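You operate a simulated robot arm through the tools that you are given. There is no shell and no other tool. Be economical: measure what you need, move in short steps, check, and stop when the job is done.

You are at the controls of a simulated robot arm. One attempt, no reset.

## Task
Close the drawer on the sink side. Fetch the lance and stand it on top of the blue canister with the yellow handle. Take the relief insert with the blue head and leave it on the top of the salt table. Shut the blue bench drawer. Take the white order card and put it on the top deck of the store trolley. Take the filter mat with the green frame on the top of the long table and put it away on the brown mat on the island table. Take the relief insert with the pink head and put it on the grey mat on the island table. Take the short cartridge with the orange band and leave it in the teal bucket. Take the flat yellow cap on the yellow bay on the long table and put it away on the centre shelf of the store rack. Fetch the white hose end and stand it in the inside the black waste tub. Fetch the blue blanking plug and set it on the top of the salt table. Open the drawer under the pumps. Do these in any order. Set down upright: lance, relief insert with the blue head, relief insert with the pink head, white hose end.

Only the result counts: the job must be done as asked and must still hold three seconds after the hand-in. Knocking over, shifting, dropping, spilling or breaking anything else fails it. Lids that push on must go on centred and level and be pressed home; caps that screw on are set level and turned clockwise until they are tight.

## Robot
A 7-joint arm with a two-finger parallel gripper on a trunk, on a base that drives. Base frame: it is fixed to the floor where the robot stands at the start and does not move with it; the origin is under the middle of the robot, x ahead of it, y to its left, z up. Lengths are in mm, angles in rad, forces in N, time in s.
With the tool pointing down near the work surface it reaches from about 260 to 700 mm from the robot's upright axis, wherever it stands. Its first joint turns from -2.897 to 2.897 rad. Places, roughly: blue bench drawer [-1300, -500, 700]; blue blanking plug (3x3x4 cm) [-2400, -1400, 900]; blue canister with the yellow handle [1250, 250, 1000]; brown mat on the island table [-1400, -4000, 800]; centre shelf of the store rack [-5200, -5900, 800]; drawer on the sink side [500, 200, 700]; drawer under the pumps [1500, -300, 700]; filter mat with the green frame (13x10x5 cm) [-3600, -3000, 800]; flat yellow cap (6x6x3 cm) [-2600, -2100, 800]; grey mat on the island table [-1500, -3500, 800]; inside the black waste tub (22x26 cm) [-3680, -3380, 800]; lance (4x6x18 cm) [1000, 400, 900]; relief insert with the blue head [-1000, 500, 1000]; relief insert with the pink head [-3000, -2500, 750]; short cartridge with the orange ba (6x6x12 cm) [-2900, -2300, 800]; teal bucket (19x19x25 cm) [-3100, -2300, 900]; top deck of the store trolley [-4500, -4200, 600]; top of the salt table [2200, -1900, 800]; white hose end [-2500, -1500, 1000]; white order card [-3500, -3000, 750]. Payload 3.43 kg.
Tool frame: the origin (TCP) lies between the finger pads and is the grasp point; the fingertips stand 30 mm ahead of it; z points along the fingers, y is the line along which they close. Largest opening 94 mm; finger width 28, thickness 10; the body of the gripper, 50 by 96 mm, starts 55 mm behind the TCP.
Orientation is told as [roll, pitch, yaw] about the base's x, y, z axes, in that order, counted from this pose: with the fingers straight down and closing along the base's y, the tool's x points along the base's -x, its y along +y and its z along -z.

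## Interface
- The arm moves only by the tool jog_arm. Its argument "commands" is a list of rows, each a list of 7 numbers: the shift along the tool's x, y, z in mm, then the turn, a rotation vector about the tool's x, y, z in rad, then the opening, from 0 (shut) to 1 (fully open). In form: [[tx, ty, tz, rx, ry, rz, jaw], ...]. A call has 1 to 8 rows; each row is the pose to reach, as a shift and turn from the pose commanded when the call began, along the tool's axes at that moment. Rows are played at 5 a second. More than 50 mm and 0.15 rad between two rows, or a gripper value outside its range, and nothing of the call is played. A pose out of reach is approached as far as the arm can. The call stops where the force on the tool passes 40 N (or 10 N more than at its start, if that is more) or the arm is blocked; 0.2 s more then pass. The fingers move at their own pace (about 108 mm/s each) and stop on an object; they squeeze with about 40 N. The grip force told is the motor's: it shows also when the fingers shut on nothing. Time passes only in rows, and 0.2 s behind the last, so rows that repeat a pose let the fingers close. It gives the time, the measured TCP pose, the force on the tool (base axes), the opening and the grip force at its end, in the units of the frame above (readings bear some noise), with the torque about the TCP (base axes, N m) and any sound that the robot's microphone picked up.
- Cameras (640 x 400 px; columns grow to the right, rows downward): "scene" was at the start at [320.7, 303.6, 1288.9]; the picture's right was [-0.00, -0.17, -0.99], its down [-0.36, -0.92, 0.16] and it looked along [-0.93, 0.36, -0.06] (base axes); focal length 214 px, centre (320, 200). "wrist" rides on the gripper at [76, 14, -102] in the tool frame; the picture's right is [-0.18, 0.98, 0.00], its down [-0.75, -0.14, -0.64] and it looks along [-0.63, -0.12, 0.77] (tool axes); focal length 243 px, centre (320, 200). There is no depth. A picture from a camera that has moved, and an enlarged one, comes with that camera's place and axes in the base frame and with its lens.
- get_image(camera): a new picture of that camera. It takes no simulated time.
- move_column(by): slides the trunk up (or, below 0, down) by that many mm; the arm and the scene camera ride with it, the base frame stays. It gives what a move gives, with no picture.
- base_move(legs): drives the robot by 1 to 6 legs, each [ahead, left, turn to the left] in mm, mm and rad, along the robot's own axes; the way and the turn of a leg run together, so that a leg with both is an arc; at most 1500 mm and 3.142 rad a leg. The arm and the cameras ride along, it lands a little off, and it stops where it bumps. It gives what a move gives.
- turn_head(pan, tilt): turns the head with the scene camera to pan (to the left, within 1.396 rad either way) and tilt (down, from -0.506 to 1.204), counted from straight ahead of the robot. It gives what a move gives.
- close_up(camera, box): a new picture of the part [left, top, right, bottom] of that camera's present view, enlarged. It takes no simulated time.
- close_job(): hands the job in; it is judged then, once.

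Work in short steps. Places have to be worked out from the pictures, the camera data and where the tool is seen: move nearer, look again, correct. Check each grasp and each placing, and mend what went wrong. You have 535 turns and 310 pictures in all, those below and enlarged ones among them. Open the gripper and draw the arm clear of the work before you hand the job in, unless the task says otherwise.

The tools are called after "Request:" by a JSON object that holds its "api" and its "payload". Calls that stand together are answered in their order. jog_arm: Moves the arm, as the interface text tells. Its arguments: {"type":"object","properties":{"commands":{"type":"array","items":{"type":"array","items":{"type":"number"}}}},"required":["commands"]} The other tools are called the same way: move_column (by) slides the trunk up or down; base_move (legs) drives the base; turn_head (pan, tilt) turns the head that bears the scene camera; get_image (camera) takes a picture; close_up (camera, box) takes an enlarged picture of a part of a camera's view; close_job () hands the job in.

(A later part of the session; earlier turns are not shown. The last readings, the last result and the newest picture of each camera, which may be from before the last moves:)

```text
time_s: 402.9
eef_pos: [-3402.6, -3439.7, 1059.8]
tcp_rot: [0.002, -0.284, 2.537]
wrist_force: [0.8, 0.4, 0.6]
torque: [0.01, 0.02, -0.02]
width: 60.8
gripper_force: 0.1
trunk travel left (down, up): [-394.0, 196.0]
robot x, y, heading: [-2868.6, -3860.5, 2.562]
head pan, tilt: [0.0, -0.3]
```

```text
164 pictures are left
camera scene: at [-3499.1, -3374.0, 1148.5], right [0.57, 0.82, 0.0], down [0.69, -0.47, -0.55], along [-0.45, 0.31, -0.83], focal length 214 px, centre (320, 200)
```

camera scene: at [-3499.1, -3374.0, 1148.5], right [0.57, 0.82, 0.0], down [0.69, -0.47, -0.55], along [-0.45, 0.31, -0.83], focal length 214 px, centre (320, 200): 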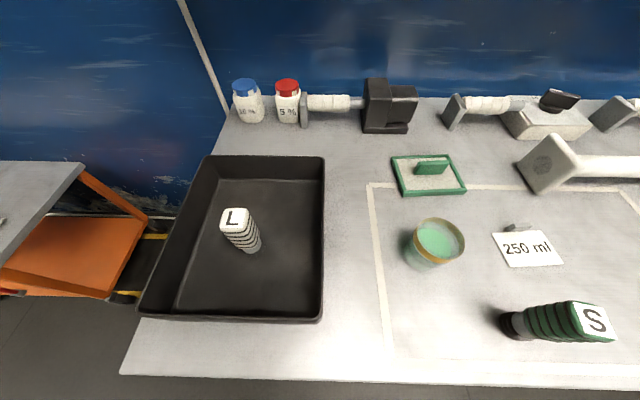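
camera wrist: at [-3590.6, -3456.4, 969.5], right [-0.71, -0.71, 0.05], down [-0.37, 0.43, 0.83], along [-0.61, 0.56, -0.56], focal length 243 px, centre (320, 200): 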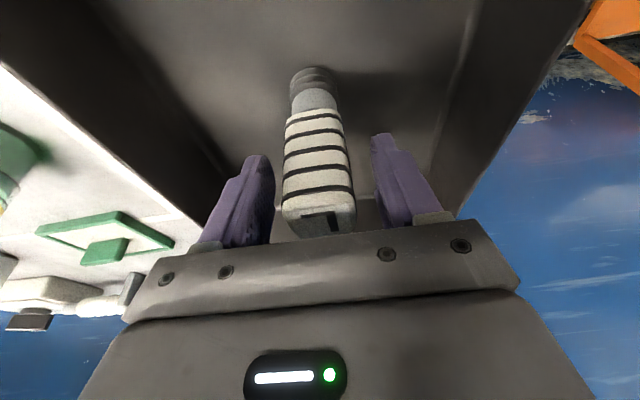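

The white hose end stands in the tub. I zoom at the mat and the white card.

Request:
{"api": "close_up", "payload": {"camera": "scene", "box": [370, 130, 610, 290]}}

```text
2.50 times, centred on (490, 210) of scene
camera zoom: at [-3499.1, -3374.0, 1148.5], right [0.57, 0.82, 0.0], down [0.69, -0.47, -0.55], along [-0.45, 0.31, -0.83], focal length 536 px, centre (-105, 175)
```

zoom: 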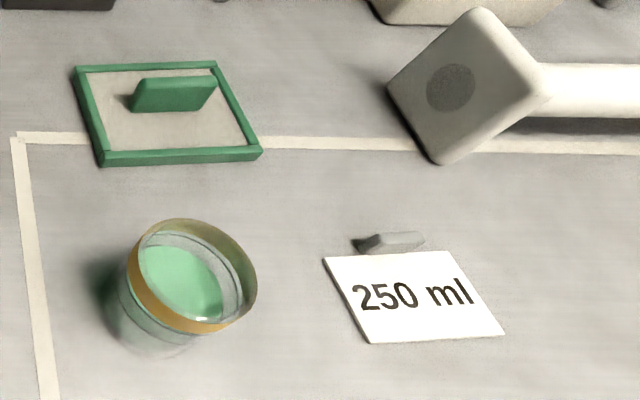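

The card has a small grey tab, the mat a green handle; both are long along the bench, so I turn the hand 90° (fingers front/back). I level the hand, rotate, and move in front of the card.

Request:
{"api": "jog_arm", "payload": {"commands": [[40, 0, 0, 0, 0.14, 0, 0.5], [80, 0, 0, 0, 0.284, 0, 0.5], [115, 0, 0, 0, 0.284, 0, 0.5]]}}

Request:
{"api": "jog_arm", "payload": {"commands": [[0, 0, 0, 0, 0, 0.15, 0.5], [0, 0, 0, 0, 0, 0.3, 0.5], [0, 0, 0, 0, 0, 0.45, 0.5], [0, 0, 0, 0, 0, 0.6, 0.5], [0, 0, 0, 0, 0, 0.75, 0.5], [0, 0, 0, 0, 0, 0.9, 0.5], [0, 0, 0, 0, 0, 1.05, 0.5], [0, 0, 0, 0, 0, 1.2, 0.5]]}}

Request:
{"api": "jog_arm", "payload": {"commands": [[0, 0, 0, 0, 0, 0.13, 0.5], [0, 0, 0, 0, 0, 0.26, 0.5], [0, 0, 0, 0, 0, 0.37, 0.5]]}}

Request:
{"api": "base_move", "payload": {"legs": [[0, -385, 0], [370, 0, 0]]}}

Request:
{"api": "get_image", "payload": {"camera": "scene"}}

Request:
{"api": "get_image", "payload": {"camera": "wrist"}}

```text
time_s: 403.6
eef_pos: [-3312.4, -3501.2, 1029.0]
tcp_rot: [-0.001, 0.0, 2.535]
wrist_force: [0.1, -0.5, -0.4]
torque: [0.01, 0.04, 0.02]
width: 46.9
gripper_force: 0.0
trunk travel left (down, up): [-394.0, 196.0]
robot x, y, heading: [-2869.7, -3860.5, 2.56]
head pan, tilt: [0.0, -0.3]
```

```text
time_s: 405.4
eef_pos: [-3313.1, -3501.8, 1027.6]
tcp_rot: [0.0, 0.002, 1.332]
wrist_force: [0.0, -0.3, 1.1]
torque: [0.02, 0.04, -0.01]
width: 46.8
gripper_force: 0.0
trunk travel left (down, up): [-394.0, 196.0]
robot x, y, heading: [-2869.2, -3859.4, 2.564]
head pan, tilt: [0.0, -0.3]
```

```text
time_s: 406.2
eef_pos: [-3312.9, -3504.4, 1028.0]
tcp_rot: [0.001, -0.001, 0.964]
wrist_force: [-0.2, -0.6, 0.8]
torque: [-0.01, -0.03, -0.07]
width: 46.8
gripper_force: 0.0
trunk travel left (down, up): [-394.0, 196.0]
robot x, y, heading: [-2869.3, -3861.3, 2.563]
head pan, tilt: [0.0, -0.3]
```

```text
time_s: 410.6
eef_pos: [-3406.7, -2979.7, 1028.2]
tcp_rot: [-0.002, 0.0, 0.963]
wrist_force: [0.0, -0.3, -1.0]
torque: [0.0, 0.01, 0.02]
width: 47.0
gripper_force: 0.1
trunk travel left (down, up): [-394.0, 196.0]
robot x, y, heading: [-2964.9, -3342.2, 2.558]
head pan, tilt: [0.0, -0.3]
```

```text
162 pictures are left
camera scene: at [-3330.5, -2868.0, 1079.5], right [0.82, -0.57, 0.0], down [-0.54, -0.78, -0.3], along [0.17, 0.24, -0.96], focal length 214 px, centre (320, 200)
```

scene: 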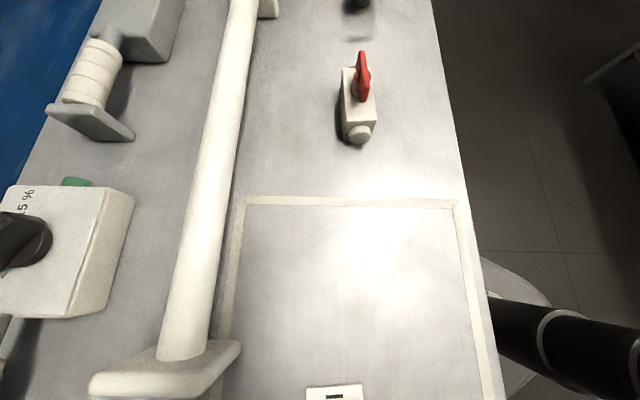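

```text
161 pictures are left
camera wrist: at [-3462.4, -3033.3, 1129.4], right [-0.7, 0.71, 0.0], down [0.55, 0.54, 0.64], along [0.46, 0.45, -0.77], focal length 243 px, centre (320, 200)
```

wrist: 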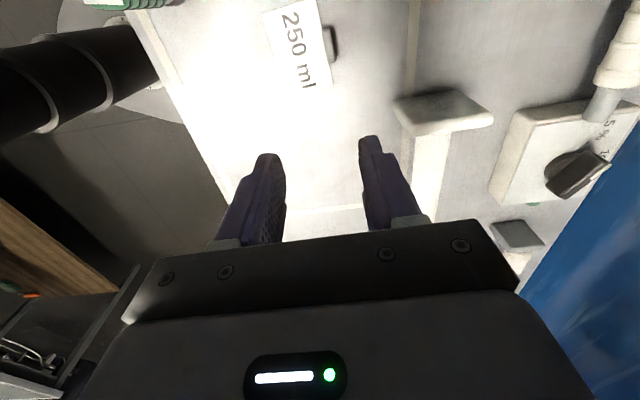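

The tab is at ≈[-3441, -2995]. I move over it, lower 110 mm and look straight down.

Request:
{"api": "jog_arm", "payload": {"commands": [[15, 10, 0, 0, 0, 0, 0.5], [29, 20, 0, 0, 0, 0, 0.5]]}}

Request:
{"api": "move_column", "payload": {"by": -110}}

Request:
{"api": "turn_head", "payload": {"pan": 0, "tilt": 0.5}}

Request:
{"api": "get_image", "payload": {"camera": "scene"}}

Request:
{"api": "get_image", "payload": {"camera": "wrist"}}

```text
time_s: 411.2
eef_pos: [-3439.0, -2992.7, 1026.9]
tcp_rot: [0.0, 0.0, 0.964]
wrist_force: [-0.5, 0.3, -0.9]
torque: [0.04, 0.02, 0.01]
width: 47.1
gripper_force: 0.0
trunk travel left (down, up): [-394.0, 196.0]
robot x, y, heading: [-2963.3, -3338.2, 2.557]
head pan, tilt: [0.0, -0.3]
```

```text
time_s: 412.6
eef_pos: [-3438.9, -2992.4, 917.6]
tcp_rot: [0.0, 0.0, 0.963]
wrist_force: [0.4, -0.2, 0.3]
torque: [0.03, 0.0, -0.01]
width: 47.3
gripper_force: 0.0
trunk travel left (down, up): [-284.0, 306.0]
robot x, y, heading: [-2965.7, -3335.6, 2.559]
head pan, tilt: [0.0, -0.3]
```

```text
time_s: 413.8
eef_pos: [-3438.2, -2992.6, 917.7]
tcp_rot: [0.001, 0.001, 0.963]
wrist_force: [0.5, 0.3, -0.2]
torque: [-0.02, 0.01, -0.02]
width: 46.7
gripper_force: 0.1
trunk travel left (down, up): [-284.0, 306.0]
robot x, y, heading: [-2963.9, -3340.4, 2.565]
head pan, tilt: [0.0, 0.499]
```

```text
160 pictures are left
camera scene: at [-3403.4, -2939.6, 957.3], right [0.82, -0.57, 0.0], down [-0.5, -0.72, 0.48], along [-0.27, -0.39, -0.88], focal length 214 px, centre (320, 200)
```

scene: 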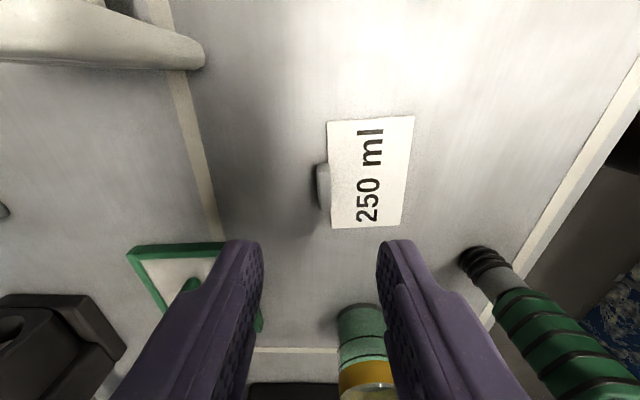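

```text
159 pictures are left
camera wrist: at [-3494.5, -3046.1, 1019.6], right [-0.7, 0.71, 0.0], down [0.55, 0.54, 0.64], along [0.46, 0.45, -0.77], focal length 243 px, centre (320, 200)
```

wrist: 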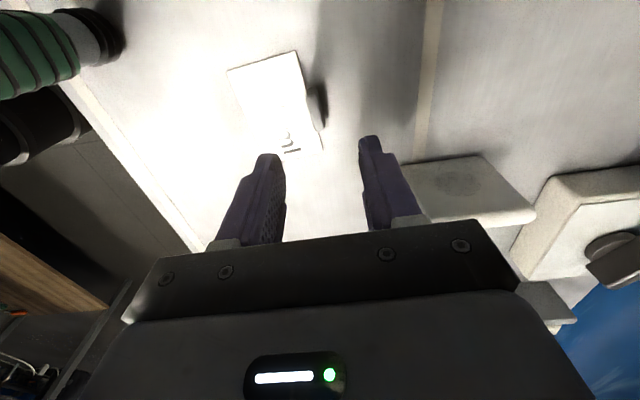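

The tab is ≈[-3441, -2998], 39×11 mm. I correct 6 mm and lower to just above the card.

Request:
{"api": "jog_arm", "payload": {"commands": [[6, 0, 0, 0, 0, 0, 0.4]]}}

Request:
{"api": "move_column", "payload": {"by": -80}}

Request:
{"api": "get_image", "payload": {"camera": "wrist"}}

```text
time_s: 414.2
eef_pos: [-3441.8, -2996.5, 917.0]
tcp_rot: [0.0, 0.0, 0.966]
wrist_force: [0.1, -0.7, -0.5]
torque: [0.0, 0.0, 0.02]
width: 37.5
gripper_force: 0.1
trunk travel left (down, up): [-284.0, 306.0]
robot x, y, heading: [-2960.6, -3339.1, 2.559]
head pan, tilt: [0.0, 0.499]
```

```text
time_s: 415.3
eef_pos: [-3440.5, -2996.0, 838.0]
tcp_rot: [-0.001, 0.001, 0.964]
wrist_force: [0.0, -0.2, 0.0]
torque: [-0.02, -0.02, 0.04]
width: 37.2
gripper_force: 0.1
trunk travel left (down, up): [-204.0, 386.0]
robot x, y, heading: [-2962.4, -3339.3, 2.567]
head pan, tilt: [0.0, 0.499]
```

```text
158 pictures are left
camera wrist: at [-3498.2, -3050.7, 939.9], right [-0.7, 0.71, 0.0], down [0.55, 0.54, 0.64], along [0.46, 0.45, -0.77], focal length 243 px, centre (320, 200)
```

wrist: 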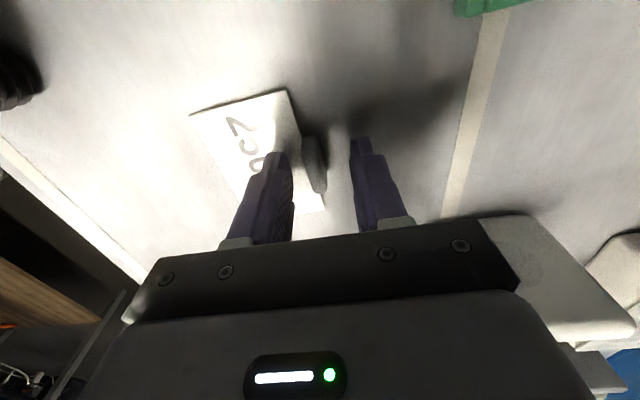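

The tab sits between the fingertips. I creep down until light contact.

Request:
{"api": "jog_arm", "payload": {"commands": [[0, 0, 2, 0, 0, 0, 0.4], [0, 0, 4, 0, 0, 0, 0.4], [0, 0, 6, 0, 0, 0, 0.4], [0, 0, 8, 0, 0, 0, 0.4]]}}

```text
time_s: 416.3
eef_pos: [-3441.7, -2997.0, 833.5]
tcp_rot: [0.008, 0.0, 0.963]
wrist_force: [1.3, -1.4, 41.8]
torque: [-0.55, -0.83, -0.01]
width: 38.2
gripper_force: 0.8
trunk travel left (down, up): [-204.0, 386.0]
robot x, y, heading: [-2962.7, -3341.7, 2.558]
head pan, tilt: [0.0, 0.499]
```

Request:
{"api": "jog_arm", "payload": {"commands": [[0, 0, -5, 0, 0, 0, 0.4], [0, 0, -5, 0, 0, 0, 0.2], [0, 0, -5, 0, 0, 0, 0.05], [0, 0, -5, 0, 0, 0, 0.0], [0, 0, -5, 0, 0, 0, 0.0]]}}

Request:
{"api": "jog_arm", "payload": {"commands": [[0, 0, -20, 0, 0, 0, 0.0], [0, 0, -60, 0, 0, 0, 0.0], [0, 0, -100, 0, 0, 0, 0.0]]}}

Request:
{"api": "get_image", "payload": {"camera": "wrist"}}

```text
time_s: 417.5
eef_pos: [-3442.8, -2996.8, 832.9]
tcp_rot: [-0.003, 0.0, 0.964]
wrist_force: [0.4, 0.6, 3.6]
torque: [-0.01, -0.05, -0.01]
width: 7.5
gripper_force: 39.9
trunk travel left (down, up): [-204.0, 386.0]
robot x, y, heading: [-2965.9, -3339.0, 2.558]
head pan, tilt: [0.0, 0.499]
```

```text
time_s: 418.3
eef_pos: [-3441.7, -2999.5, 936.6]
tcp_rot: [-0.003, -0.001, 0.962]
wrist_force: [-0.5, -0.6, 0.1]
torque: [0.01, 0.01, 0.0]
width: 7.4
gripper_force: 40.1
trunk travel left (down, up): [-204.0, 386.0]
robot x, y, heading: [-2962.1, -3340.4, 2.556]
head pan, tilt: [0.0, 0.499]
```

```text
157 pictures are left
camera wrist: at [-3498.4, -3052.1, 1037.5], right [-0.7, 0.71, 0.0], down [0.55, 0.54, 0.64], along [0.46, 0.45, -0.77], focal length 243 px, centre (320, 200)
```

wrist: 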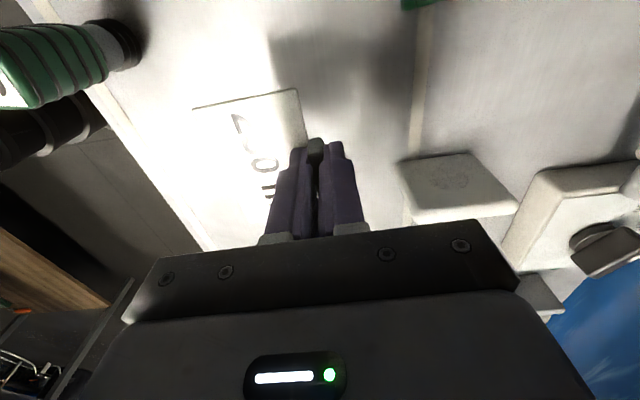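

The card is held by its tab. I back off, strafe left to the store trolley, and look at it.

Request:
{"api": "base_move", "payload": {"legs": [[-360, 0, 0], [0, 1330, 0]]}}

Request:
{"api": "turn_head", "payload": {"pan": 0.9, "tilt": 0.2}}

Request:
{"api": "get_image", "payload": {"camera": "scene"}}

```text
time_s: 426.9
eef_pos: [-3876.2, -4287.4, 934.5]
tcp_rot: [0.0, -0.001, 0.937]
wrist_force: [-0.2, 0.6, -0.2]
torque: [-0.01, -0.03, 0.01]
width: 7.4
gripper_force: 40.1
trunk travel left (down, up): [-204.0, 386.0]
robot x, y, heading: [-3410.5, -4639.0, 2.533]
head pan, tilt: [0.0, 0.499]
```

```text
time_s: 428.1
eef_pos: [-3876.9, -4287.6, 935.5]
tcp_rot: [-0.001, 0.0, 0.937]
wrist_force: [-0.1, 0.2, -0.1]
torque: [-0.03, 0.01, 0.0]
width: 7.8
gripper_force: 40.0
trunk travel left (down, up): [-204.0, 386.0]
robot x, y, heading: [-3405.0, -4640.8, 2.532]
head pan, tilt: [0.901, 0.201]
```

```text
156 pictures are left
camera scene: at [-3882.7, -4169.7, 1007.9], right [0.5, -0.37, -0.78], down [-0.45, -0.88, 0.12], along [-0.74, 0.29, -0.61], focal length 214 px, centre (320, 200)
```

scene: 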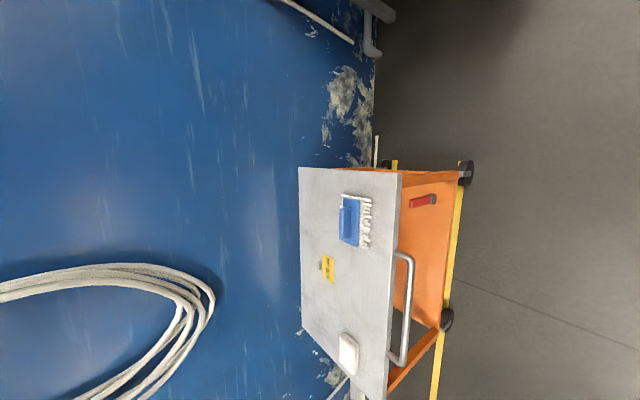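

The trolley's grey top (z≈605–610) has a free front area between a blue item and a white tile, ≈[-4368, -4237]. I move over it.

Request:
{"api": "base_move", "payload": {"legs": [[0, 237, 0], [434, 0, 0]]}}

Request:
{"api": "turn_head", "payload": {"pan": 0, "tilt": 0.4}}

Request:
{"api": "get_image", "payload": {"camera": "scene"}}

Request:
{"api": "get_image", "payload": {"camera": "wrist"}}

```text
time_s: 432.1
eef_pos: [-4363.0, -4232.6, 935.5]
tcp_rot: [0.0, 0.0, 0.932]
wrist_force: [0.4, 1.4, -1.0]
torque: [0.01, 0.0, -0.02]
width: 7.4
gripper_force: 40.2
trunk travel left (down, up): [-204.0, 386.0]
robot x, y, heading: [-3896.0, -4594.3, 2.528]
head pan, tilt: [0.901, 0.201]
```

```text
time_s: 433.3
eef_pos: [-4363.1, -4233.5, 935.4]
tcp_rot: [0.0, 0.0, 0.931]
wrist_force: [-0.5, -0.4, -0.8]
torque: [0.03, 0.0, -0.03]
width: 7.8
gripper_force: 39.4
trunk travel left (down, up): [-204.0, 386.0]
robot x, y, heading: [-3890.5, -4588.8, 2.525]
head pan, tilt: [0.0, 0.4]
```

```text
155 pictures are left
camera scene: at [-4320.7, -4174.3, 973.2], right [0.8, -0.6, 0.0], down [-0.55, -0.74, 0.39], along [-0.23, -0.31, -0.92], focal length 214 px, centre (320, 200)
```

scene: 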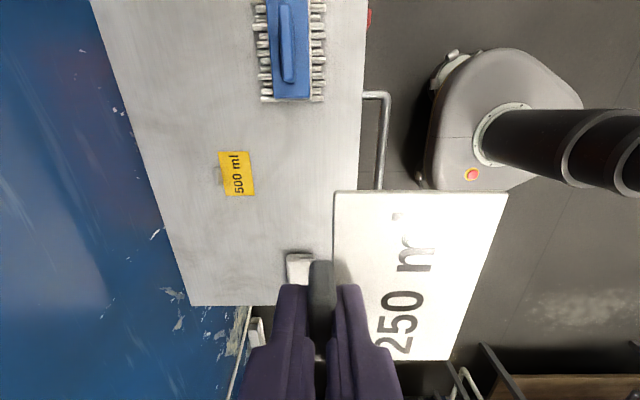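

```text
154 pictures are left
camera wrist: at [-4420.5, -4285.1, 1037.2], right [-0.68, 0.73, 0.0], down [0.56, 0.52, 0.64], along [0.47, 0.44, -0.77], focal length 243 px, centre (320, 200)
```

wrist: 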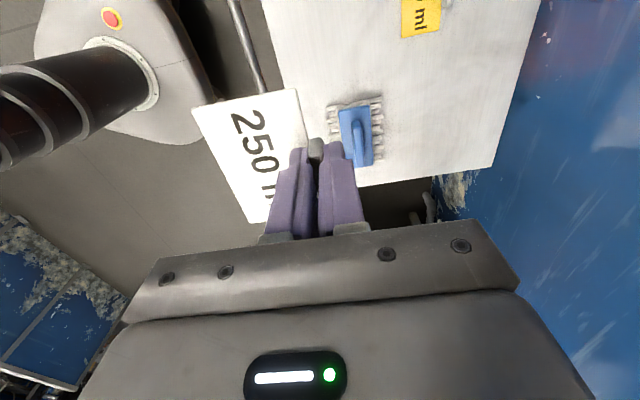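

From above: the trolley's front edge is at u1≈-1153, so I shift the card 38 mm deeper and 53 mm left, then lower with the trunk.

Request:
{"api": "jog_arm", "payload": {"commands": [[27, 19, 0, 0, 0, 0, 0], [53, 38, 0, 0, 0, 0, 0]]}}

Request:
{"api": "move_column", "payload": {"by": -200}}

Request:
{"api": "get_image", "payload": {"camera": "scene"}}

Request:
{"api": "get_image", "payload": {"camera": "wrist"}}

```text
time_s: 433.9
eef_pos: [-4424.4, -4252.0, 934.2]
tcp_rot: [-0.002, 0.0, 0.932]
wrist_force: [-0.3, -0.4, 0.1]
torque: [0.02, -0.02, 0.01]
width: 7.4
gripper_force: 40.0
trunk travel left (down, up): [-204.0, 386.0]
robot x, y, heading: [-3897.8, -4587.5, 2.523]
head pan, tilt: [0.0, 0.4]
```

```text
time_s: 436.1
eef_pos: [-4425.7, -4253.7, 734.6]
tcp_rot: [-0.001, 0.0, 0.932]
wrist_force: [-0.5, 0.1, -0.4]
torque: [0.03, 0.0, -0.04]
width: 7.7
gripper_force: 39.8
trunk travel left (down, up): [-4.0, 586.0]
robot x, y, heading: [-3896.7, -4589.7, 2.523]
head pan, tilt: [0.0, 0.4]
```

```text
153 pictures are left
camera scene: at [-4382.0, -4193.7, 772.8], right [0.8, -0.6, 0.0], down [-0.55, -0.74, 0.39], along [-0.23, -0.31, -0.92], focal length 214 px, centre (320, 200)
```

scene: 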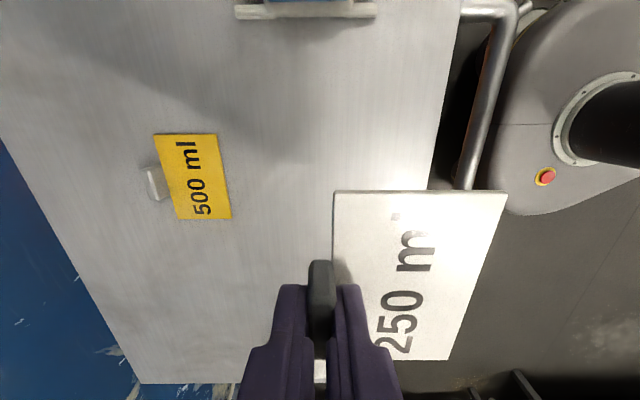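

```text
152 pictures are left
camera wrist: at [-4481.9, -4304.4, 836.7], right [-0.68, 0.73, 0.0], down [0.56, 0.52, 0.64], along [0.47, 0.44, -0.77], focal length 243 px, centre (320, 200)
```

wrist: 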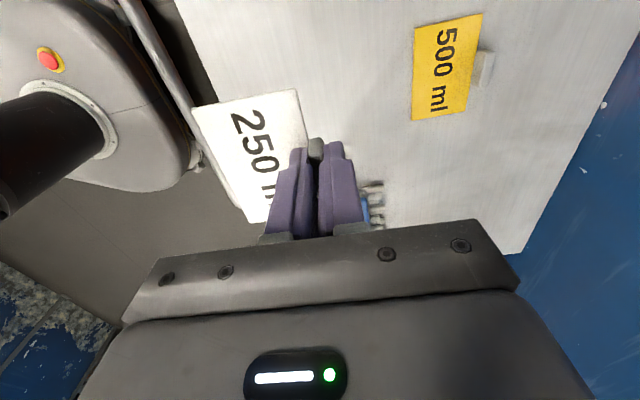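

Card will lie about 27 mm inside the front edge, clear of the other things. I lower with the arm.

Request:
{"api": "jog_arm", "payload": {"commands": [[0, 0, 40, 0, 0, 0, 0], [0, 0, 75, 0, 0, 0, 0], [0, 0, 82, 0, 0, 0, 0], [0, 0, 86, 0, 0, 0, 0]]}}

Request:
{"api": "jog_arm", "payload": {"commands": [[0, 0, 3, 0, 0, 0, 0], [0, 0, 6, 0, 0, 0, 0], [0, 0, 9, 0, 0, 0, 0], [0, 0, 12, 0, 0, 0, 0]]}}

```text
time_s: 437.1
eef_pos: [-4423.5, -4253.7, 649.3]
tcp_rot: [0.001, -0.002, 0.932]
wrist_force: [-0.5, -0.2, -0.1]
torque: [0.0, -0.01, -0.03]
width: 7.3
gripper_force: 39.8
trunk travel left (down, up): [-4.0, 586.0]
robot x, y, heading: [-3892.4, -4588.1, 2.531]
head pan, tilt: [0.0, 0.4]
```

```text
time_s: 438.1
eef_pos: [-4424.1, -4253.4, 637.0]
tcp_rot: [0.001, 0.0, 0.931]
wrist_force: [0.8, 0.6, 0.7]
torque: [-0.02, 0.02, -0.02]
width: 7.6
gripper_force: 40.0
trunk travel left (down, up): [-4.0, 586.0]
robot x, y, heading: [-3894.8, -4587.1, 2.527]
head pan, tilt: [0.0, 0.4]
```

Request:
{"api": "jog_arm", "payload": {"commands": [[0, 0, 3, 0, 0, 0, 0], [0, 0, 6, 0, 0, 0, 0], [0, 0, 9, 0, 0, 0, 0], [0, 0, 12, 0, 0, 0, 0], [0, 0, 15, 0, 0, 0, 0], [0, 0, 18, 0, 0, 0, 0]]}}

```text
time_s: 439.5
eef_pos: [-4423.5, -4253.9, 619.5]
tcp_rot: [-0.001, -0.001, 0.932]
wrist_force: [1.5, 0.2, 0.2]
torque: [-0.03, -0.02, -0.01]
width: 7.4
gripper_force: 40.1
trunk travel left (down, up): [-4.0, 586.0]
robot x, y, heading: [-3893.5, -4591.2, 2.523]
head pan, tilt: [0.0, 0.4]
```

Request:
{"api": "jog_arm", "payload": {"commands": [[0, 0, 4, 0, 0, 0, 0], [0, 0, 8, 0, 0, 0, 0], [0, 0, 12, 0, 0, 0, 0], [0, 0, 16, 0, 0, 0, 0], [0, 0, 20, 0, 0, 0, 0], [0, 0, 24, 0, 0, 0, 0]]}}

Request:
{"api": "get_image", "payload": {"camera": "scene"}}

```text
time_s: 440.9
eef_pos: [-4423.1, -4252.3, 594.2]
tcp_rot: [0.001, 0.0, 0.932]
wrist_force: [0.1, 0.6, 0.1]
torque: [-0.02, 0.04, -0.02]
width: 7.7
gripper_force: 39.8
trunk travel left (down, up): [-4.0, 586.0]
robot x, y, heading: [-3895.2, -4587.2, 2.526]
head pan, tilt: [0.0, 0.4]
```

```text
151 pictures are left
camera scene: at [-4381.8, -4193.8, 632.9], right [0.8, -0.6, 0.0], down [-0.55, -0.74, 0.39], along [-0.23, -0.31, -0.92], focal length 214 px, centre (320, 200)
```

scene: 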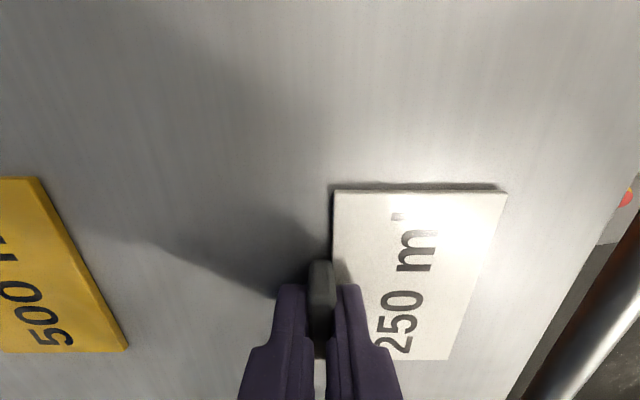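

Very near now, well inside the edge. I continue in small steps.

Request:
{"api": "jog_arm", "payload": {"commands": [[0, 0, 3, 0, 0, 0, 0], [0, 0, 6, 0, 0, 0, 0], [0, 0, 9, 0, 0, 0, 0], [0, 0, 12, 0, 0, 0, 0], [0, 0, 15, 0, 0, 0, 0], [0, 0, 18, 0, 0, 0, 0]]}}

```text
time_s: 441.6
eef_pos: [-4426.4, -4251.0, 593.7]
tcp_rot: [0.009, 0.001, 0.931]
wrist_force: [2.2, -1.1, 20.9]
torque: [-0.16, -0.3, -0.01]
width: 7.3
gripper_force: 39.8
trunk travel left (down, up): [-4.0, 586.0]
robot x, y, heading: [-3893.3, -4589.1, 2.521]
head pan, tilt: [0.0, 0.4]
stopped in row 3: the force on the tool passed its limit at 45 N (the readings are from after the stop); the commanded pose is now the measured one
```

Contact. I ease up, open, and rise.

Request:
{"api": "jog_arm", "payload": {"commands": [[0, 0, -1.5, 0, 0, 0, 0], [0, 0, -2, 0, 0, 0, 0.2], [0, 0, -2, 0, 0, 0, 0.3], [0, 0, -2, 0, 0, 0, 0.3]]}}

Request:
{"api": "jog_arm", "payload": {"commands": [[0, 0, -40, 0, 0, 0, 0.3], [0, 0, -85, 0, 0, 0, 0.3], [0, 0, -130, 0, 0, 0, 0.3]]}}

Request:
{"api": "move_column", "payload": {"by": 300}}

Request:
{"api": "get_image", "payload": {"camera": "scene"}}

```text
time_s: 442.6
eef_pos: [-4424.1, -4251.7, 594.3]
tcp_rot: [0.006, 0.0, 0.931]
wrist_force: [-3.0, 2.2, 17.2]
torque: [-0.07, -0.11, 0.01]
width: 25.9
gripper_force: 0.1
trunk travel left (down, up): [-4.0, 586.0]
robot x, y, heading: [-3894.9, -4591.7, 2.525]
head pan, tilt: [0.0, 0.4]
```

```text
time_s: 443.4
eef_pos: [-4425.3, -4251.0, 723.9]
tcp_rot: [0.003, 0.004, 0.933]
wrist_force: [-0.1, 0.4, 0.0]
torque: [-0.02, -0.03, 0.04]
width: 28.0
gripper_force: 0.1
trunk travel left (down, up): [-4.0, 586.0]
robot x, y, heading: [-3894.6, -4589.2, 2.525]
head pan, tilt: [0.0, 0.4]
```

```text
time_s: 446.4
eef_pos: [-4426.1, -4250.9, 1023.5]
tcp_rot: [0.004, 0.0, 0.932]
wrist_force: [0.8, -0.6, 0.0]
torque: [0.06, 0.01, 0.0]
width: 28.2
gripper_force: 0.1
trunk travel left (down, up): [-304.0, 286.0]
robot x, y, heading: [-3895.4, -4589.9, 2.526]
head pan, tilt: [0.0, 0.4]
```

```text
150 pictures are left
camera scene: at [-4384.2, -4192.1, 1062.2], right [0.8, -0.6, 0.0], down [-0.55, -0.74, 0.39], along [-0.23, -0.31, -0.92], focal length 214 px, centre (320, 200)
```

scene: 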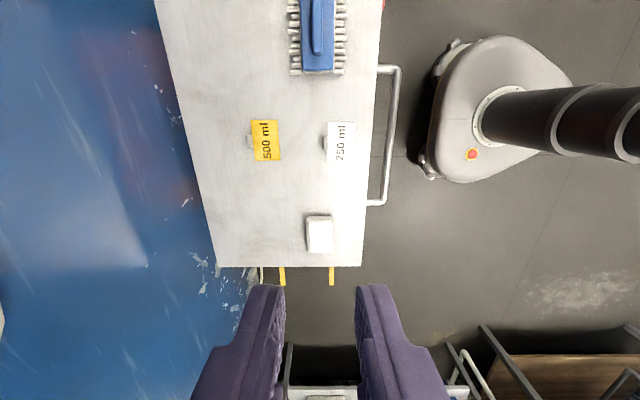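

The card lies on the trolley. Next the green-framed mat: I go back to the long table and position over it.

Request:
{"api": "base_move", "payload": {"legs": [[-400, 0, 0], [0, 0, 0.018], [0, -1490, 0], [300, 0, 0]]}}

Request:
{"api": "turn_head", "payload": {"pan": 0.4, "tilt": 0.3}}

Request:
{"api": "get_image", "payload": {"camera": "scene"}}

Request:
{"api": "get_image", "payload": {"camera": "wrist"}}

```text
time_s: 457.8
eef_pos: [-3530.1, -3093.9, 1023.2]
tcp_rot: [0.002, 0.0, 0.956]
wrist_force: [-0.4, 0.7, -1.1]
torque: [0.0, 0.0, 0.0]
width: 28.1
gripper_force: 0.0
trunk travel left (down, up): [-304.0, 286.0]
robot x, y, heading: [-2988.9, -3419.5, 2.553]
head pan, tilt: [0.0, 0.4]
```

```text
time_s: 458.7
eef_pos: [-3528.3, -3093.9, 1023.7]
tcp_rot: [0.004, 0.001, 0.957]
wrist_force: [-0.8, -0.3, -0.2]
torque: [0.0, 0.03, -0.03]
width: 28.3
gripper_force: 0.0
trunk travel left (down, up): [-304.0, 286.0]
robot x, y, heading: [-2987.0, -3420.6, 2.554]
head pan, tilt: [0.4, 0.3]
```

```text
149 pictures are left
camera scene: at [-3512.2, -3005.7, 1069.1], right [0.75, -0.53, -0.39], down [-0.46, -0.85, 0.27], along [-0.48, -0.03, -0.88], focal length 214 px, centre (320, 200)
```

scene: 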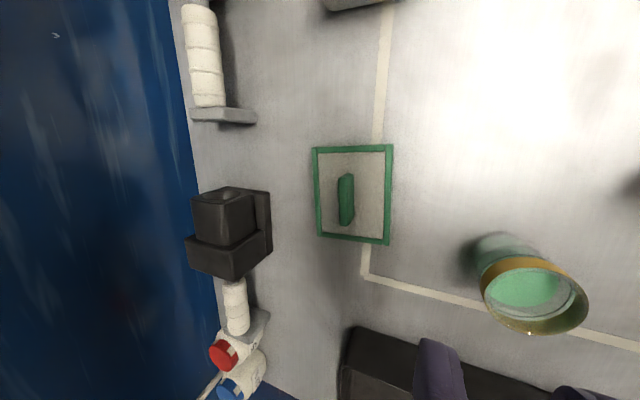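

```text
148 pictures are left
camera wrist: at [-3584.8, -3147.5, 1126.4], right [-0.7, 0.72, 0.0], down [0.55, 0.53, 0.64], along [0.46, 0.45, -0.77], focal length 243 px, centre (320, 200)
```

wrist: 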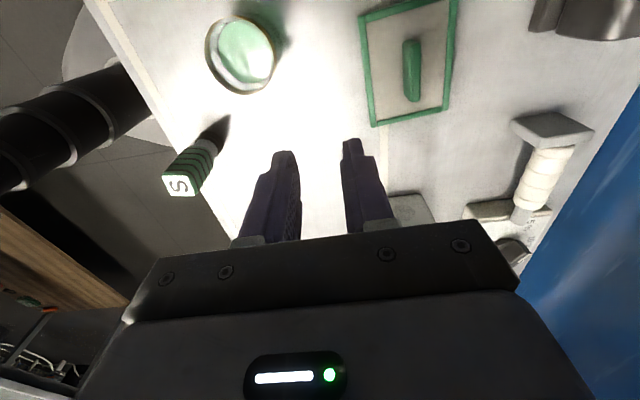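

The mat's handle is ≈[-3611, -3030], top z≈850, aligned with the hand. I move the base ahead 103 mm and lower to z≈930 to check.

Request:
{"api": "base_move", "payload": {"legs": [[103, 5, 0]]}}

Request:
{"api": "move_column", "payload": {"by": -95}}

Request:
{"api": "turn_head", "payload": {"pan": 0, "tilt": 0.5}}

Request:
{"api": "get_image", "payload": {"camera": "scene"}}

Request:
{"api": "get_image", "payload": {"camera": "wrist"}}

```text
time_s: 459.8
eef_pos: [-3616.7, -3039.0, 1023.6]
tcp_rot: [0.001, 0.001, 0.955]
wrist_force: [0.5, 0.1, -0.5]
torque: [0.0, 0.01, 0.0]
width: 28.2
gripper_force: 0.0
trunk travel left (down, up): [-304.0, 286.0]
robot x, y, heading: [-3075.9, -3363.5, 2.547]
head pan, tilt: [0.4, 0.3]
```

```text
time_s: 461.1
eef_pos: [-3614.9, -3040.5, 930.8]
tcp_rot: [0.004, -0.001, 0.954]
wrist_force: [0.4, 0.5, 0.0]
torque: [0.0, -0.03, -0.04]
width: 28.1
gripper_force: 0.1
trunk travel left (down, up): [-209.0, 381.0]
robot x, y, heading: [-3081.3, -3369.2, 2.549]
head pan, tilt: [0.4, 0.3]
```

```text
time_s: 462.0
eef_pos: [-3616.8, -3037.8, 929.6]
tcp_rot: [0.003, 0.001, 0.953]
wrist_force: [-1.1, -0.3, -0.4]
torque: [-0.02, -0.01, 0.05]
width: 28.1
gripper_force: 0.0
trunk travel left (down, up): [-209.0, 381.0]
robot x, y, heading: [-3073.8, -3367.4, 2.546]
head pan, tilt: [0.0, 0.499]
```

```text
147 pictures are left
camera scene: at [-3580.5, -2987.6, 968.9], right [0.82, -0.58, 0.0], down [-0.51, -0.72, 0.48], along [-0.28, -0.39, -0.88], focal length 214 px, centre (320, 200)
```

scene: 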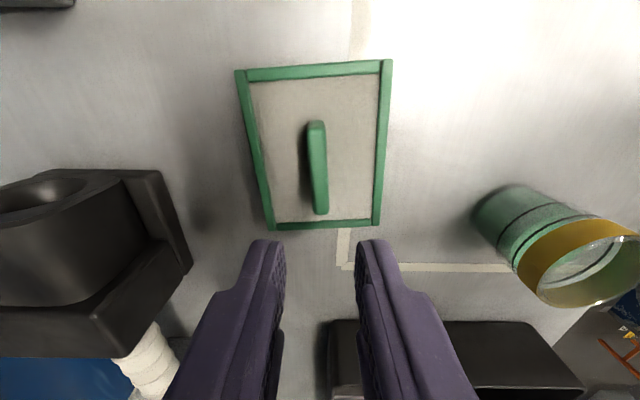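

```text
146 pictures are left
camera wrist: at [-3672.3, -3093.4, 1031.3], right [-0.7, 0.72, 0.0], down [0.55, 0.53, 0.64], along [0.46, 0.45, -0.77], focal length 243 px, centre (320, 200)
```

wrist: 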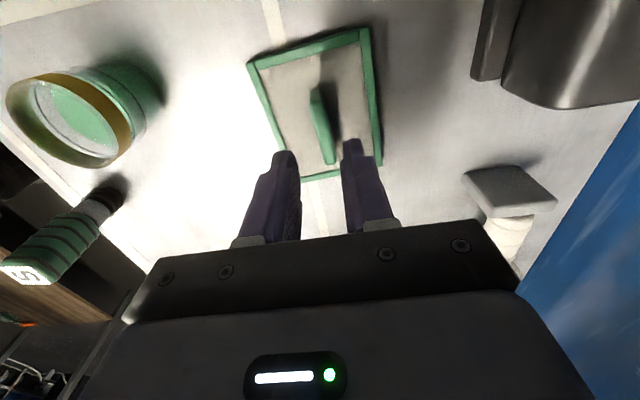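

Handle ≈[-3611, -3030], top ≈828. I correct (−10 mm, small turn) and lower so the tips stay just above the mesh.

Request:
{"api": "jog_arm", "payload": {"commands": [[-10, 0, 0, 0, 0, -0.06, 0.4]]}}

Request:
{"api": "move_column", "payload": {"by": -86}}

Request:
{"api": "get_image", "payload": {"camera": "wrist"}}

```text
time_s: 462.4
eef_pos: [-3609.6, -3031.0, 929.7]
tcp_rot: [0.003, 0.0, 1.013]
wrist_force: [0.4, -0.3, -0.7]
torque: [0.0, -0.01, 0.03]
width: 37.4
gripper_force: 0.0
trunk travel left (down, up): [-209.0, 381.0]
robot x, y, heading: [-3075.5, -3366.5, 2.55]
head pan, tilt: [0.0, 0.499]
```

```text
time_s: 463.6
eef_pos: [-3609.8, -3032.0, 844.1]
tcp_rot: [0.004, 0.001, 1.013]
wrist_force: [-0.1, 0.6, 3.4]
torque: [-0.04, -0.07, -0.01]
width: 37.6
gripper_force: 0.1
trunk travel left (down, up): [-123.0, 467.0]
robot x, y, heading: [-3074.5, -3364.8, 2.546]
head pan, tilt: [0.0, 0.499]
```

```text
145 pictures are left
camera wrist: at [-3662.8, -3088.4, 946.0], right [-0.74, 0.68, 0.0], down [0.52, 0.56, 0.64], along [0.43, 0.47, -0.77], focal length 243 px, centre (320, 200)
```

wrist: 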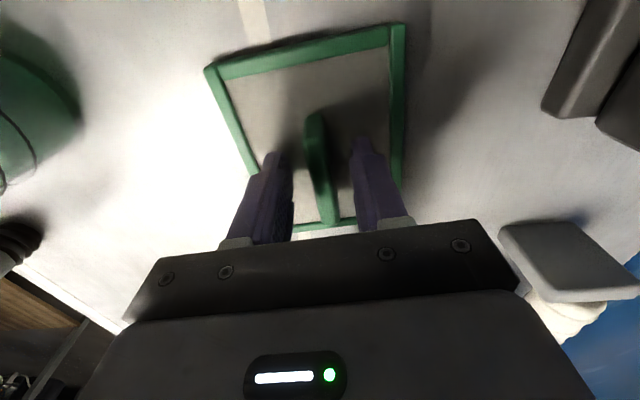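

The handle is between the fingers and the tips just touch. I close and lift.

Request:
{"api": "jog_arm", "payload": {"commands": [[0, 0, -1, 0, 0, 0, 0.25], [0, 0, -1, 0, 0, 0, 0.1], [0, 0, -1, 0, 0, 0, 0.0], [0, 0, -1, 0, 0, 0, 0.0]]}}

Request:
{"api": "jog_arm", "payload": {"commands": [[0, 0, -20, 0, 0, 0, 0], [0, 0, -60, 0, 0, 0, 0], [0, 0, -100, 0, 0, 0, 0]]}}

Request:
{"api": "get_image", "payload": {"camera": "wrist"}}

```text
time_s: 464.6
eef_pos: [-3609.6, -3031.7, 844.8]
tcp_rot: [0.003, 0.0, 1.015]
wrist_force: [-0.4, -0.3, -0.9]
torque: [0.0, -0.01, -0.01]
width: 15.6
gripper_force: 39.8
trunk travel left (down, up): [-123.0, 467.0]
robot x, y, heading: [-3077.8, -3366.3, 2.548]
head pan, tilt: [0.0, 0.499]
```

```text
time_s: 465.4
eef_pos: [-3610.0, -3031.0, 944.1]
tcp_rot: [0.001, 0.0, 1.015]
wrist_force: [0.8, 0.4, -1.3]
torque: [0.01, -0.03, -0.03]
width: 15.5
gripper_force: 39.8
trunk travel left (down, up): [-123.0, 467.0]
robot x, y, heading: [-3074.8, -3365.7, 2.546]
head pan, tilt: [0.0, 0.499]
```

```text
144 pictures are left
camera wrist: at [-3663.0, -3088.0, 1047.1], right [-0.74, 0.68, 0.0], down [0.52, 0.56, 0.64], along [0.43, 0.47, -0.77], focal length 243 px, centre (320, 200)
```

wrist: 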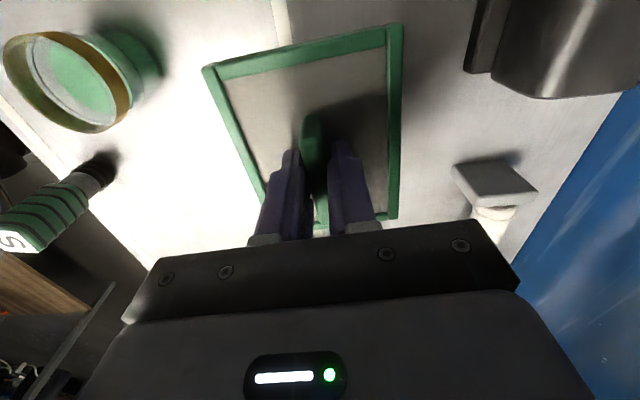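

The mat is held. I back off, raise, turn toward the island table and look.

Request:
{"api": "move_column", "payload": {"by": 120}}

Request:
{"api": "base_move", "payload": {"legs": [[-420, 0, 0], [0, 0, -2.774], [400, 0, 0]]}}

Request:
{"api": "turn_head", "payload": {"pan": 0.9, "tilt": 0}}

Request:
{"api": "get_image", "payload": {"camera": "scene"}}

```text
time_s: 466.9
eef_pos: [-3610.4, -3029.9, 1064.3]
tcp_rot: [0.004, -0.001, 1.014]
wrist_force: [-0.7, -0.1, 0.1]
torque: [-0.02, 0.02, 0.02]
width: 15.5
gripper_force: 39.9
trunk travel left (down, up): [-243.0, 347.0]
robot x, y, heading: [-3078.1, -3370.2, 2.552]
head pan, tilt: [0.0, 0.499]
```

```text
time_s: 478.2
eef_pos: [-1738.9, -3881.7, 1063.9]
tcp_rot: [0.003, -0.001, -1.826]
wrist_force: [0.4, 0.5, -1.2]
torque: [0.03, 0.04, 0.0]
width: 15.5
gripper_force: 39.9
trunk travel left (down, up): [-243.0, 347.0]
robot x, y, heading: [-2352.5, -3721.4, -0.292]
head pan, tilt: [0.0, 0.499]
```

```text
time_s: 479.4
eef_pos: [-1740.0, -3881.4, 1065.9]
tcp_rot: [0.004, 0.0, -1.826]
wrist_force: [-0.2, -0.1, -0.5]
torque: [0.0, -0.02, 0.01]
width: 15.9
gripper_force: 39.9
trunk travel left (down, up): [-243.0, 347.0]
robot x, y, heading: [-2348.6, -3719.0, -0.286]
head pan, tilt: [0.901, 0.0]
```

```text
143 pictures are left
camera scene: at [-1701.5, -4005.8, 1139.8], right [-0.6, 0.16, -0.79], down [0.25, 0.97, 0.0], along [0.76, -0.2, -0.62], focal length 214 px, centre (320, 200)
```

scene: 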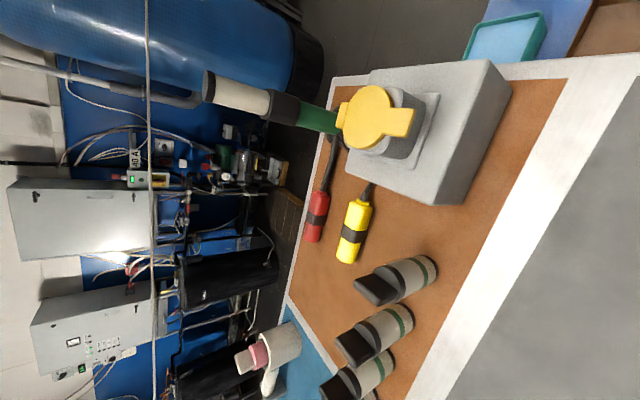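

The brown mat holds several things; I look from a more vertical angle for a free 13×10 cm spot.

Request:
{"api": "turn_head", "payload": {"pan": 0.55, "tilt": 0.35}}

Request:
{"api": "get_image", "payload": {"camera": "scene"}}

```text
time_s: 480.3
eef_pos: [-1740.1, -3882.6, 1065.9]
tcp_rot: [0.004, -0.001, -1.828]
wrist_force: [-0.1, -0.5, -0.4]
torque: [0.0, 0.0, -0.01]
width: 15.6
gripper_force: 39.5
trunk travel left (down, up): [-243.0, 347.0]
robot x, y, heading: [-2346.1, -3718.1, -0.29]
head pan, tilt: [0.55, 0.351]
```

```text
142 pictures are left
camera scene: at [-1714.3, -3969.0, 1116.3], right [-0.82, 0.22, -0.53], down [0.06, 0.95, 0.29], along [0.56, 0.21, -0.8], focal length 214 px, centre (320, 200)
```

scene: 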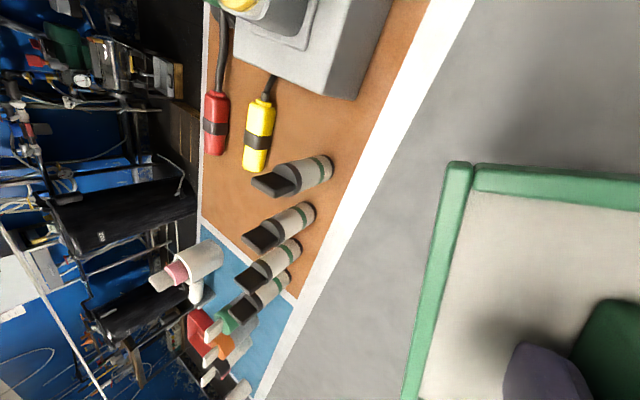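

The free brown area lies on the far side (≈[-1249, -3877]), so I'll go around the island: back off, turn to face −u1, go along, behind the table and approach from its far side.

Request:
{"api": "base_move", "payload": {"legs": [[-305, 98, 0], [0, 0, 2.831], [0, -820, 0], [0, -820, 0], [-1000, 0, 0], [-1000, 0, 0]]}}

Request:
{"api": "get_image", "payload": {"camera": "wrist"}}

```text
time_s: 506.5
eef_pos: [-575.2, -3021.1, 1063.9]
tcp_rot: [0.003, -0.002, 0.941]
wrist_force: [0.1, -0.1, -0.5]
torque: [0.0, -0.01, -0.03]
width: 15.7
gripper_force: 40.0
trunk travel left (down, up): [-243.0, 347.0]
robot x, y, heading: [-70.1, -3395.4, 2.472]
head pan, tilt: [0.55, 0.351]
```

```text
141 pictures are left
camera wrist: at [-632.4, -3074.7, 1167.0], right [-0.69, 0.73, 0.0], down [0.56, 0.52, 0.64], along [0.47, 0.44, -0.77], focal length 243 px, centre (320, 200)
```

wrist: 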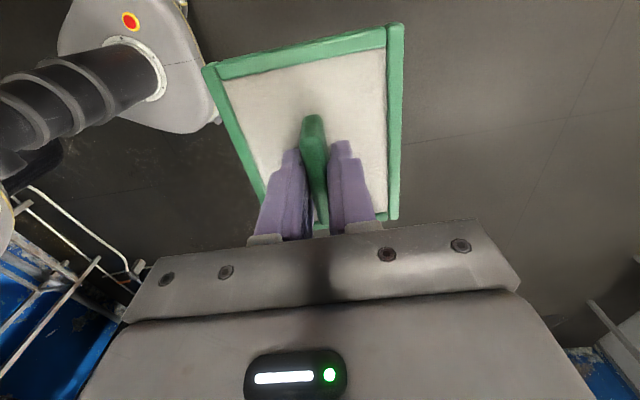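

I correct the heading, raise a bit, and slide left over the far side of the island.

Request:
{"api": "move_column", "payload": {"by": 100}}

Request:
{"api": "base_move", "payload": {"legs": [[0, 0, 0.069], [0, 1040, 0]]}}

Request:
{"api": "turn_head", "payload": {"pan": 0.3, "tilt": 0}}

Request:
{"api": "get_image", "payload": {"camera": "scene"}}

Request:
{"api": "get_image", "payload": {"camera": "wrist"}}

```text
time_s: 507.8
eef_pos: [-575.8, -3021.8, 1164.8]
tcp_rot: [0.003, -0.001, 0.94]
wrist_force: [0.0, -0.1, -0.9]
torque: [0.01, 0.02, 0.01]
width: 15.7
gripper_force: 40.5
trunk travel left (down, up): [-343.0, 247.0]
robot x, y, heading: [-67.4, -3398.9, 2.474]
head pan, tilt: [0.55, 0.351]
```

```text
time_s: 513.6
eef_pos: [-1189.1, -3920.8, 1165.2]
tcp_rot: [0.003, 0.001, 1.007]
wrist_force: [-0.5, -1.2, 0.1]
torque: [0.04, 0.0, 0.0]
width: 15.6
gripper_force: 40.4
trunk travel left (down, up): [-343.0, 247.0]
robot x, y, heading: [-656.3, -4261.1, 2.541]
head pan, tilt: [0.55, 0.351]
```

```text
time_s: 514.5
eef_pos: [-1190.7, -3922.3, 1163.6]
tcp_rot: [0.003, -0.001, 1.009]
wrist_force: [0.2, -0.2, -0.7]
torque: [0.02, 0.01, 0.0]
width: 15.7
gripper_force: 39.8
trunk travel left (down, up): [-343.0, 247.0]
robot x, y, heading: [-658.1, -4258.4, 2.543]
head pan, tilt: [0.3, 0.0]
```

```text
140 pictures are left
camera scene: at [-1154.5, -3813.9, 1209.6], right [0.81, -0.51, -0.3], down [-0.53, -0.85, 0.0], along [-0.25, 0.16, -0.95], focal length 214 px, centre (320, 200)
```

scene: 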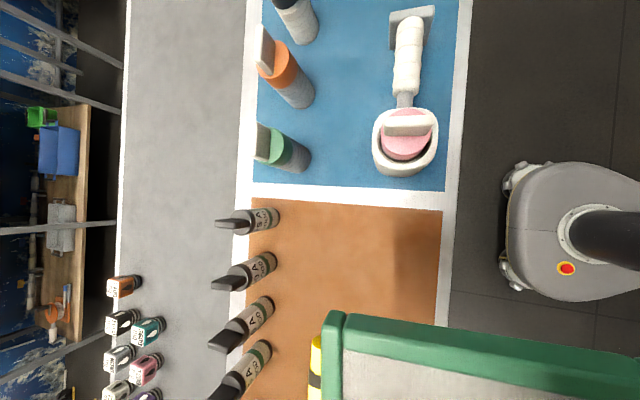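

```text
139 pictures are left
camera wrist: at [-1242.4, -3977.7, 1266.9], right [-0.73, 0.68, 0.0], down [0.52, 0.56, 0.64], along [0.43, 0.47, -0.77], focal length 243 px, centre (320, 200)
```

wrist: 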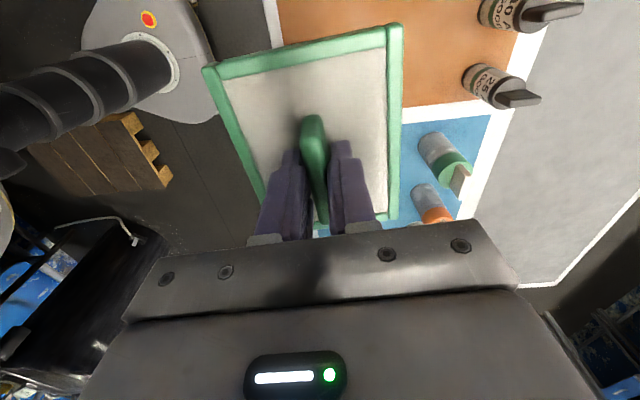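

Now I see the brown mat clearly: free area ≈285×228 mm around [-1258, -3892]. I shift the base and lower.

Request:
{"api": "base_move", "payload": {"legs": [[70, 12, 0]]}}

Request:
{"api": "move_column", "payload": {"by": -230}}

Request:
{"api": "get_image", "payload": {"camera": "scene"}}

Request:
{"api": "get_image", "payload": {"camera": "wrist"}}

```text
time_s: 515.5
eef_pos: [-1254.3, -3890.7, 1164.2]
tcp_rot: [0.001, 0.001, 1.008]
wrist_force: [-0.6, -0.3, -0.5]
torque: [0.0, -0.02, 0.0]
width: 15.7
gripper_force: 40.7
trunk travel left (down, up): [-343.0, 247.0]
robot x, y, heading: [-719.4, -4230.5, 2.546]
head pan, tilt: [0.3, 0.0]
```

```text
time_s: 517.9
eef_pos: [-1252.8, -3891.3, 933.9]
tcp_rot: [0.003, -0.001, 1.006]
wrist_force: [-0.4, 0.6, -1.5]
torque: [0.01, -0.02, 0.02]
width: 15.6
gripper_force: 39.3
trunk travel left (down, up): [-113.0, 477.0]
robot x, y, heading: [-724.7, -4232.0, 2.54]
head pan, tilt: [0.3, 0.0]
```

```text
138 pictures are left
camera scene: at [-1218.2, -3784.5, 979.7], right [0.81, -0.51, -0.3], down [-0.53, -0.85, 0.0], along [-0.25, 0.16, -0.95], focal length 214 px, centre (320, 200)
```

scene: 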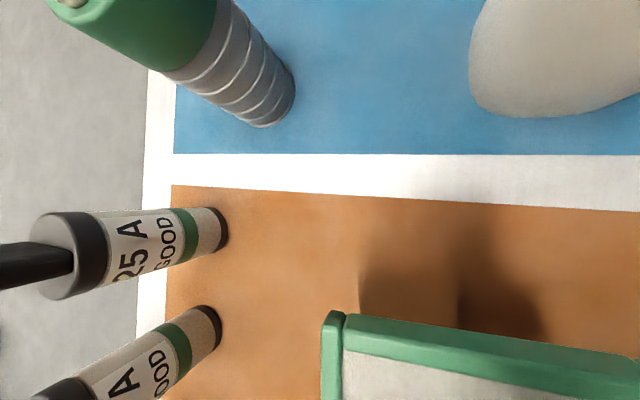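

```text
137 pictures are left
camera wrist: at [-1306.4, -3948.2, 1037.0], right [-0.73, 0.68, 0.0], down [0.52, 0.56, 0.64], along [0.43, 0.47, -0.77], focal length 243 px, centre (320, 200)
```

wrist: 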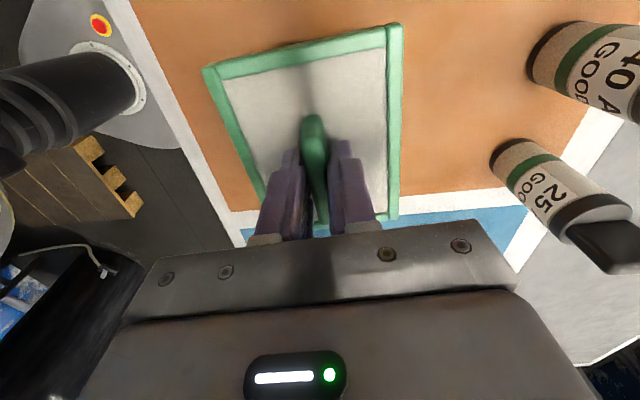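

The mat will lie inside the brown area with margins >40 mm. I lower to contact.

Request:
{"api": "move_column", "payload": {"by": -82}}

Request:
{"api": "jog_arm", "payload": {"commands": [[0, 0, 3, 0, 0, 0, 0], [0, 0, 6, 0, 0, 0, 0], [0, 0, 9, 0, 0, 0, 0], [0, 0, 12, 0, 0, 0, 0]]}}

```text
time_s: 519.0
eef_pos: [-1254.3, -3890.6, 864.6]
tcp_rot: [0.02, -0.001, 1.01]
wrist_force: [0.9, -1.2, 18.6]
torque: [-0.32, -0.5, -0.04]
width: 15.8
gripper_force: 39.9
trunk travel left (down, up): [-35.0, 555.0]
robot x, y, heading: [-724.8, -4235.6, 2.545]
head pan, tilt: [0.3, 0.0]
stopped: the force on the tool passed its limit at 50 N (the readings are from after the stop); the commanded pose is now the measured one
```

```text
time_s: 519.4
eef_pos: [-1255.8, -3890.0, 864.0]
tcp_rot: [0.026, -0.001, 1.009]
wrist_force: [1.5, -1.2, 17.7]
torque: [-0.28, -0.58, -0.04]
width: 15.8
gripper_force: 39.8
trunk travel left (down, up): [-35.0, 555.0]
robot x, y, heading: [-720.2, -4232.2, 2.543]
head pan, tilt: [0.3, 0.0]
stopped in row 2: the force on the tool passed its limit at 44 N (the readings are from after the stop); the commanded pose is now the measured one
```

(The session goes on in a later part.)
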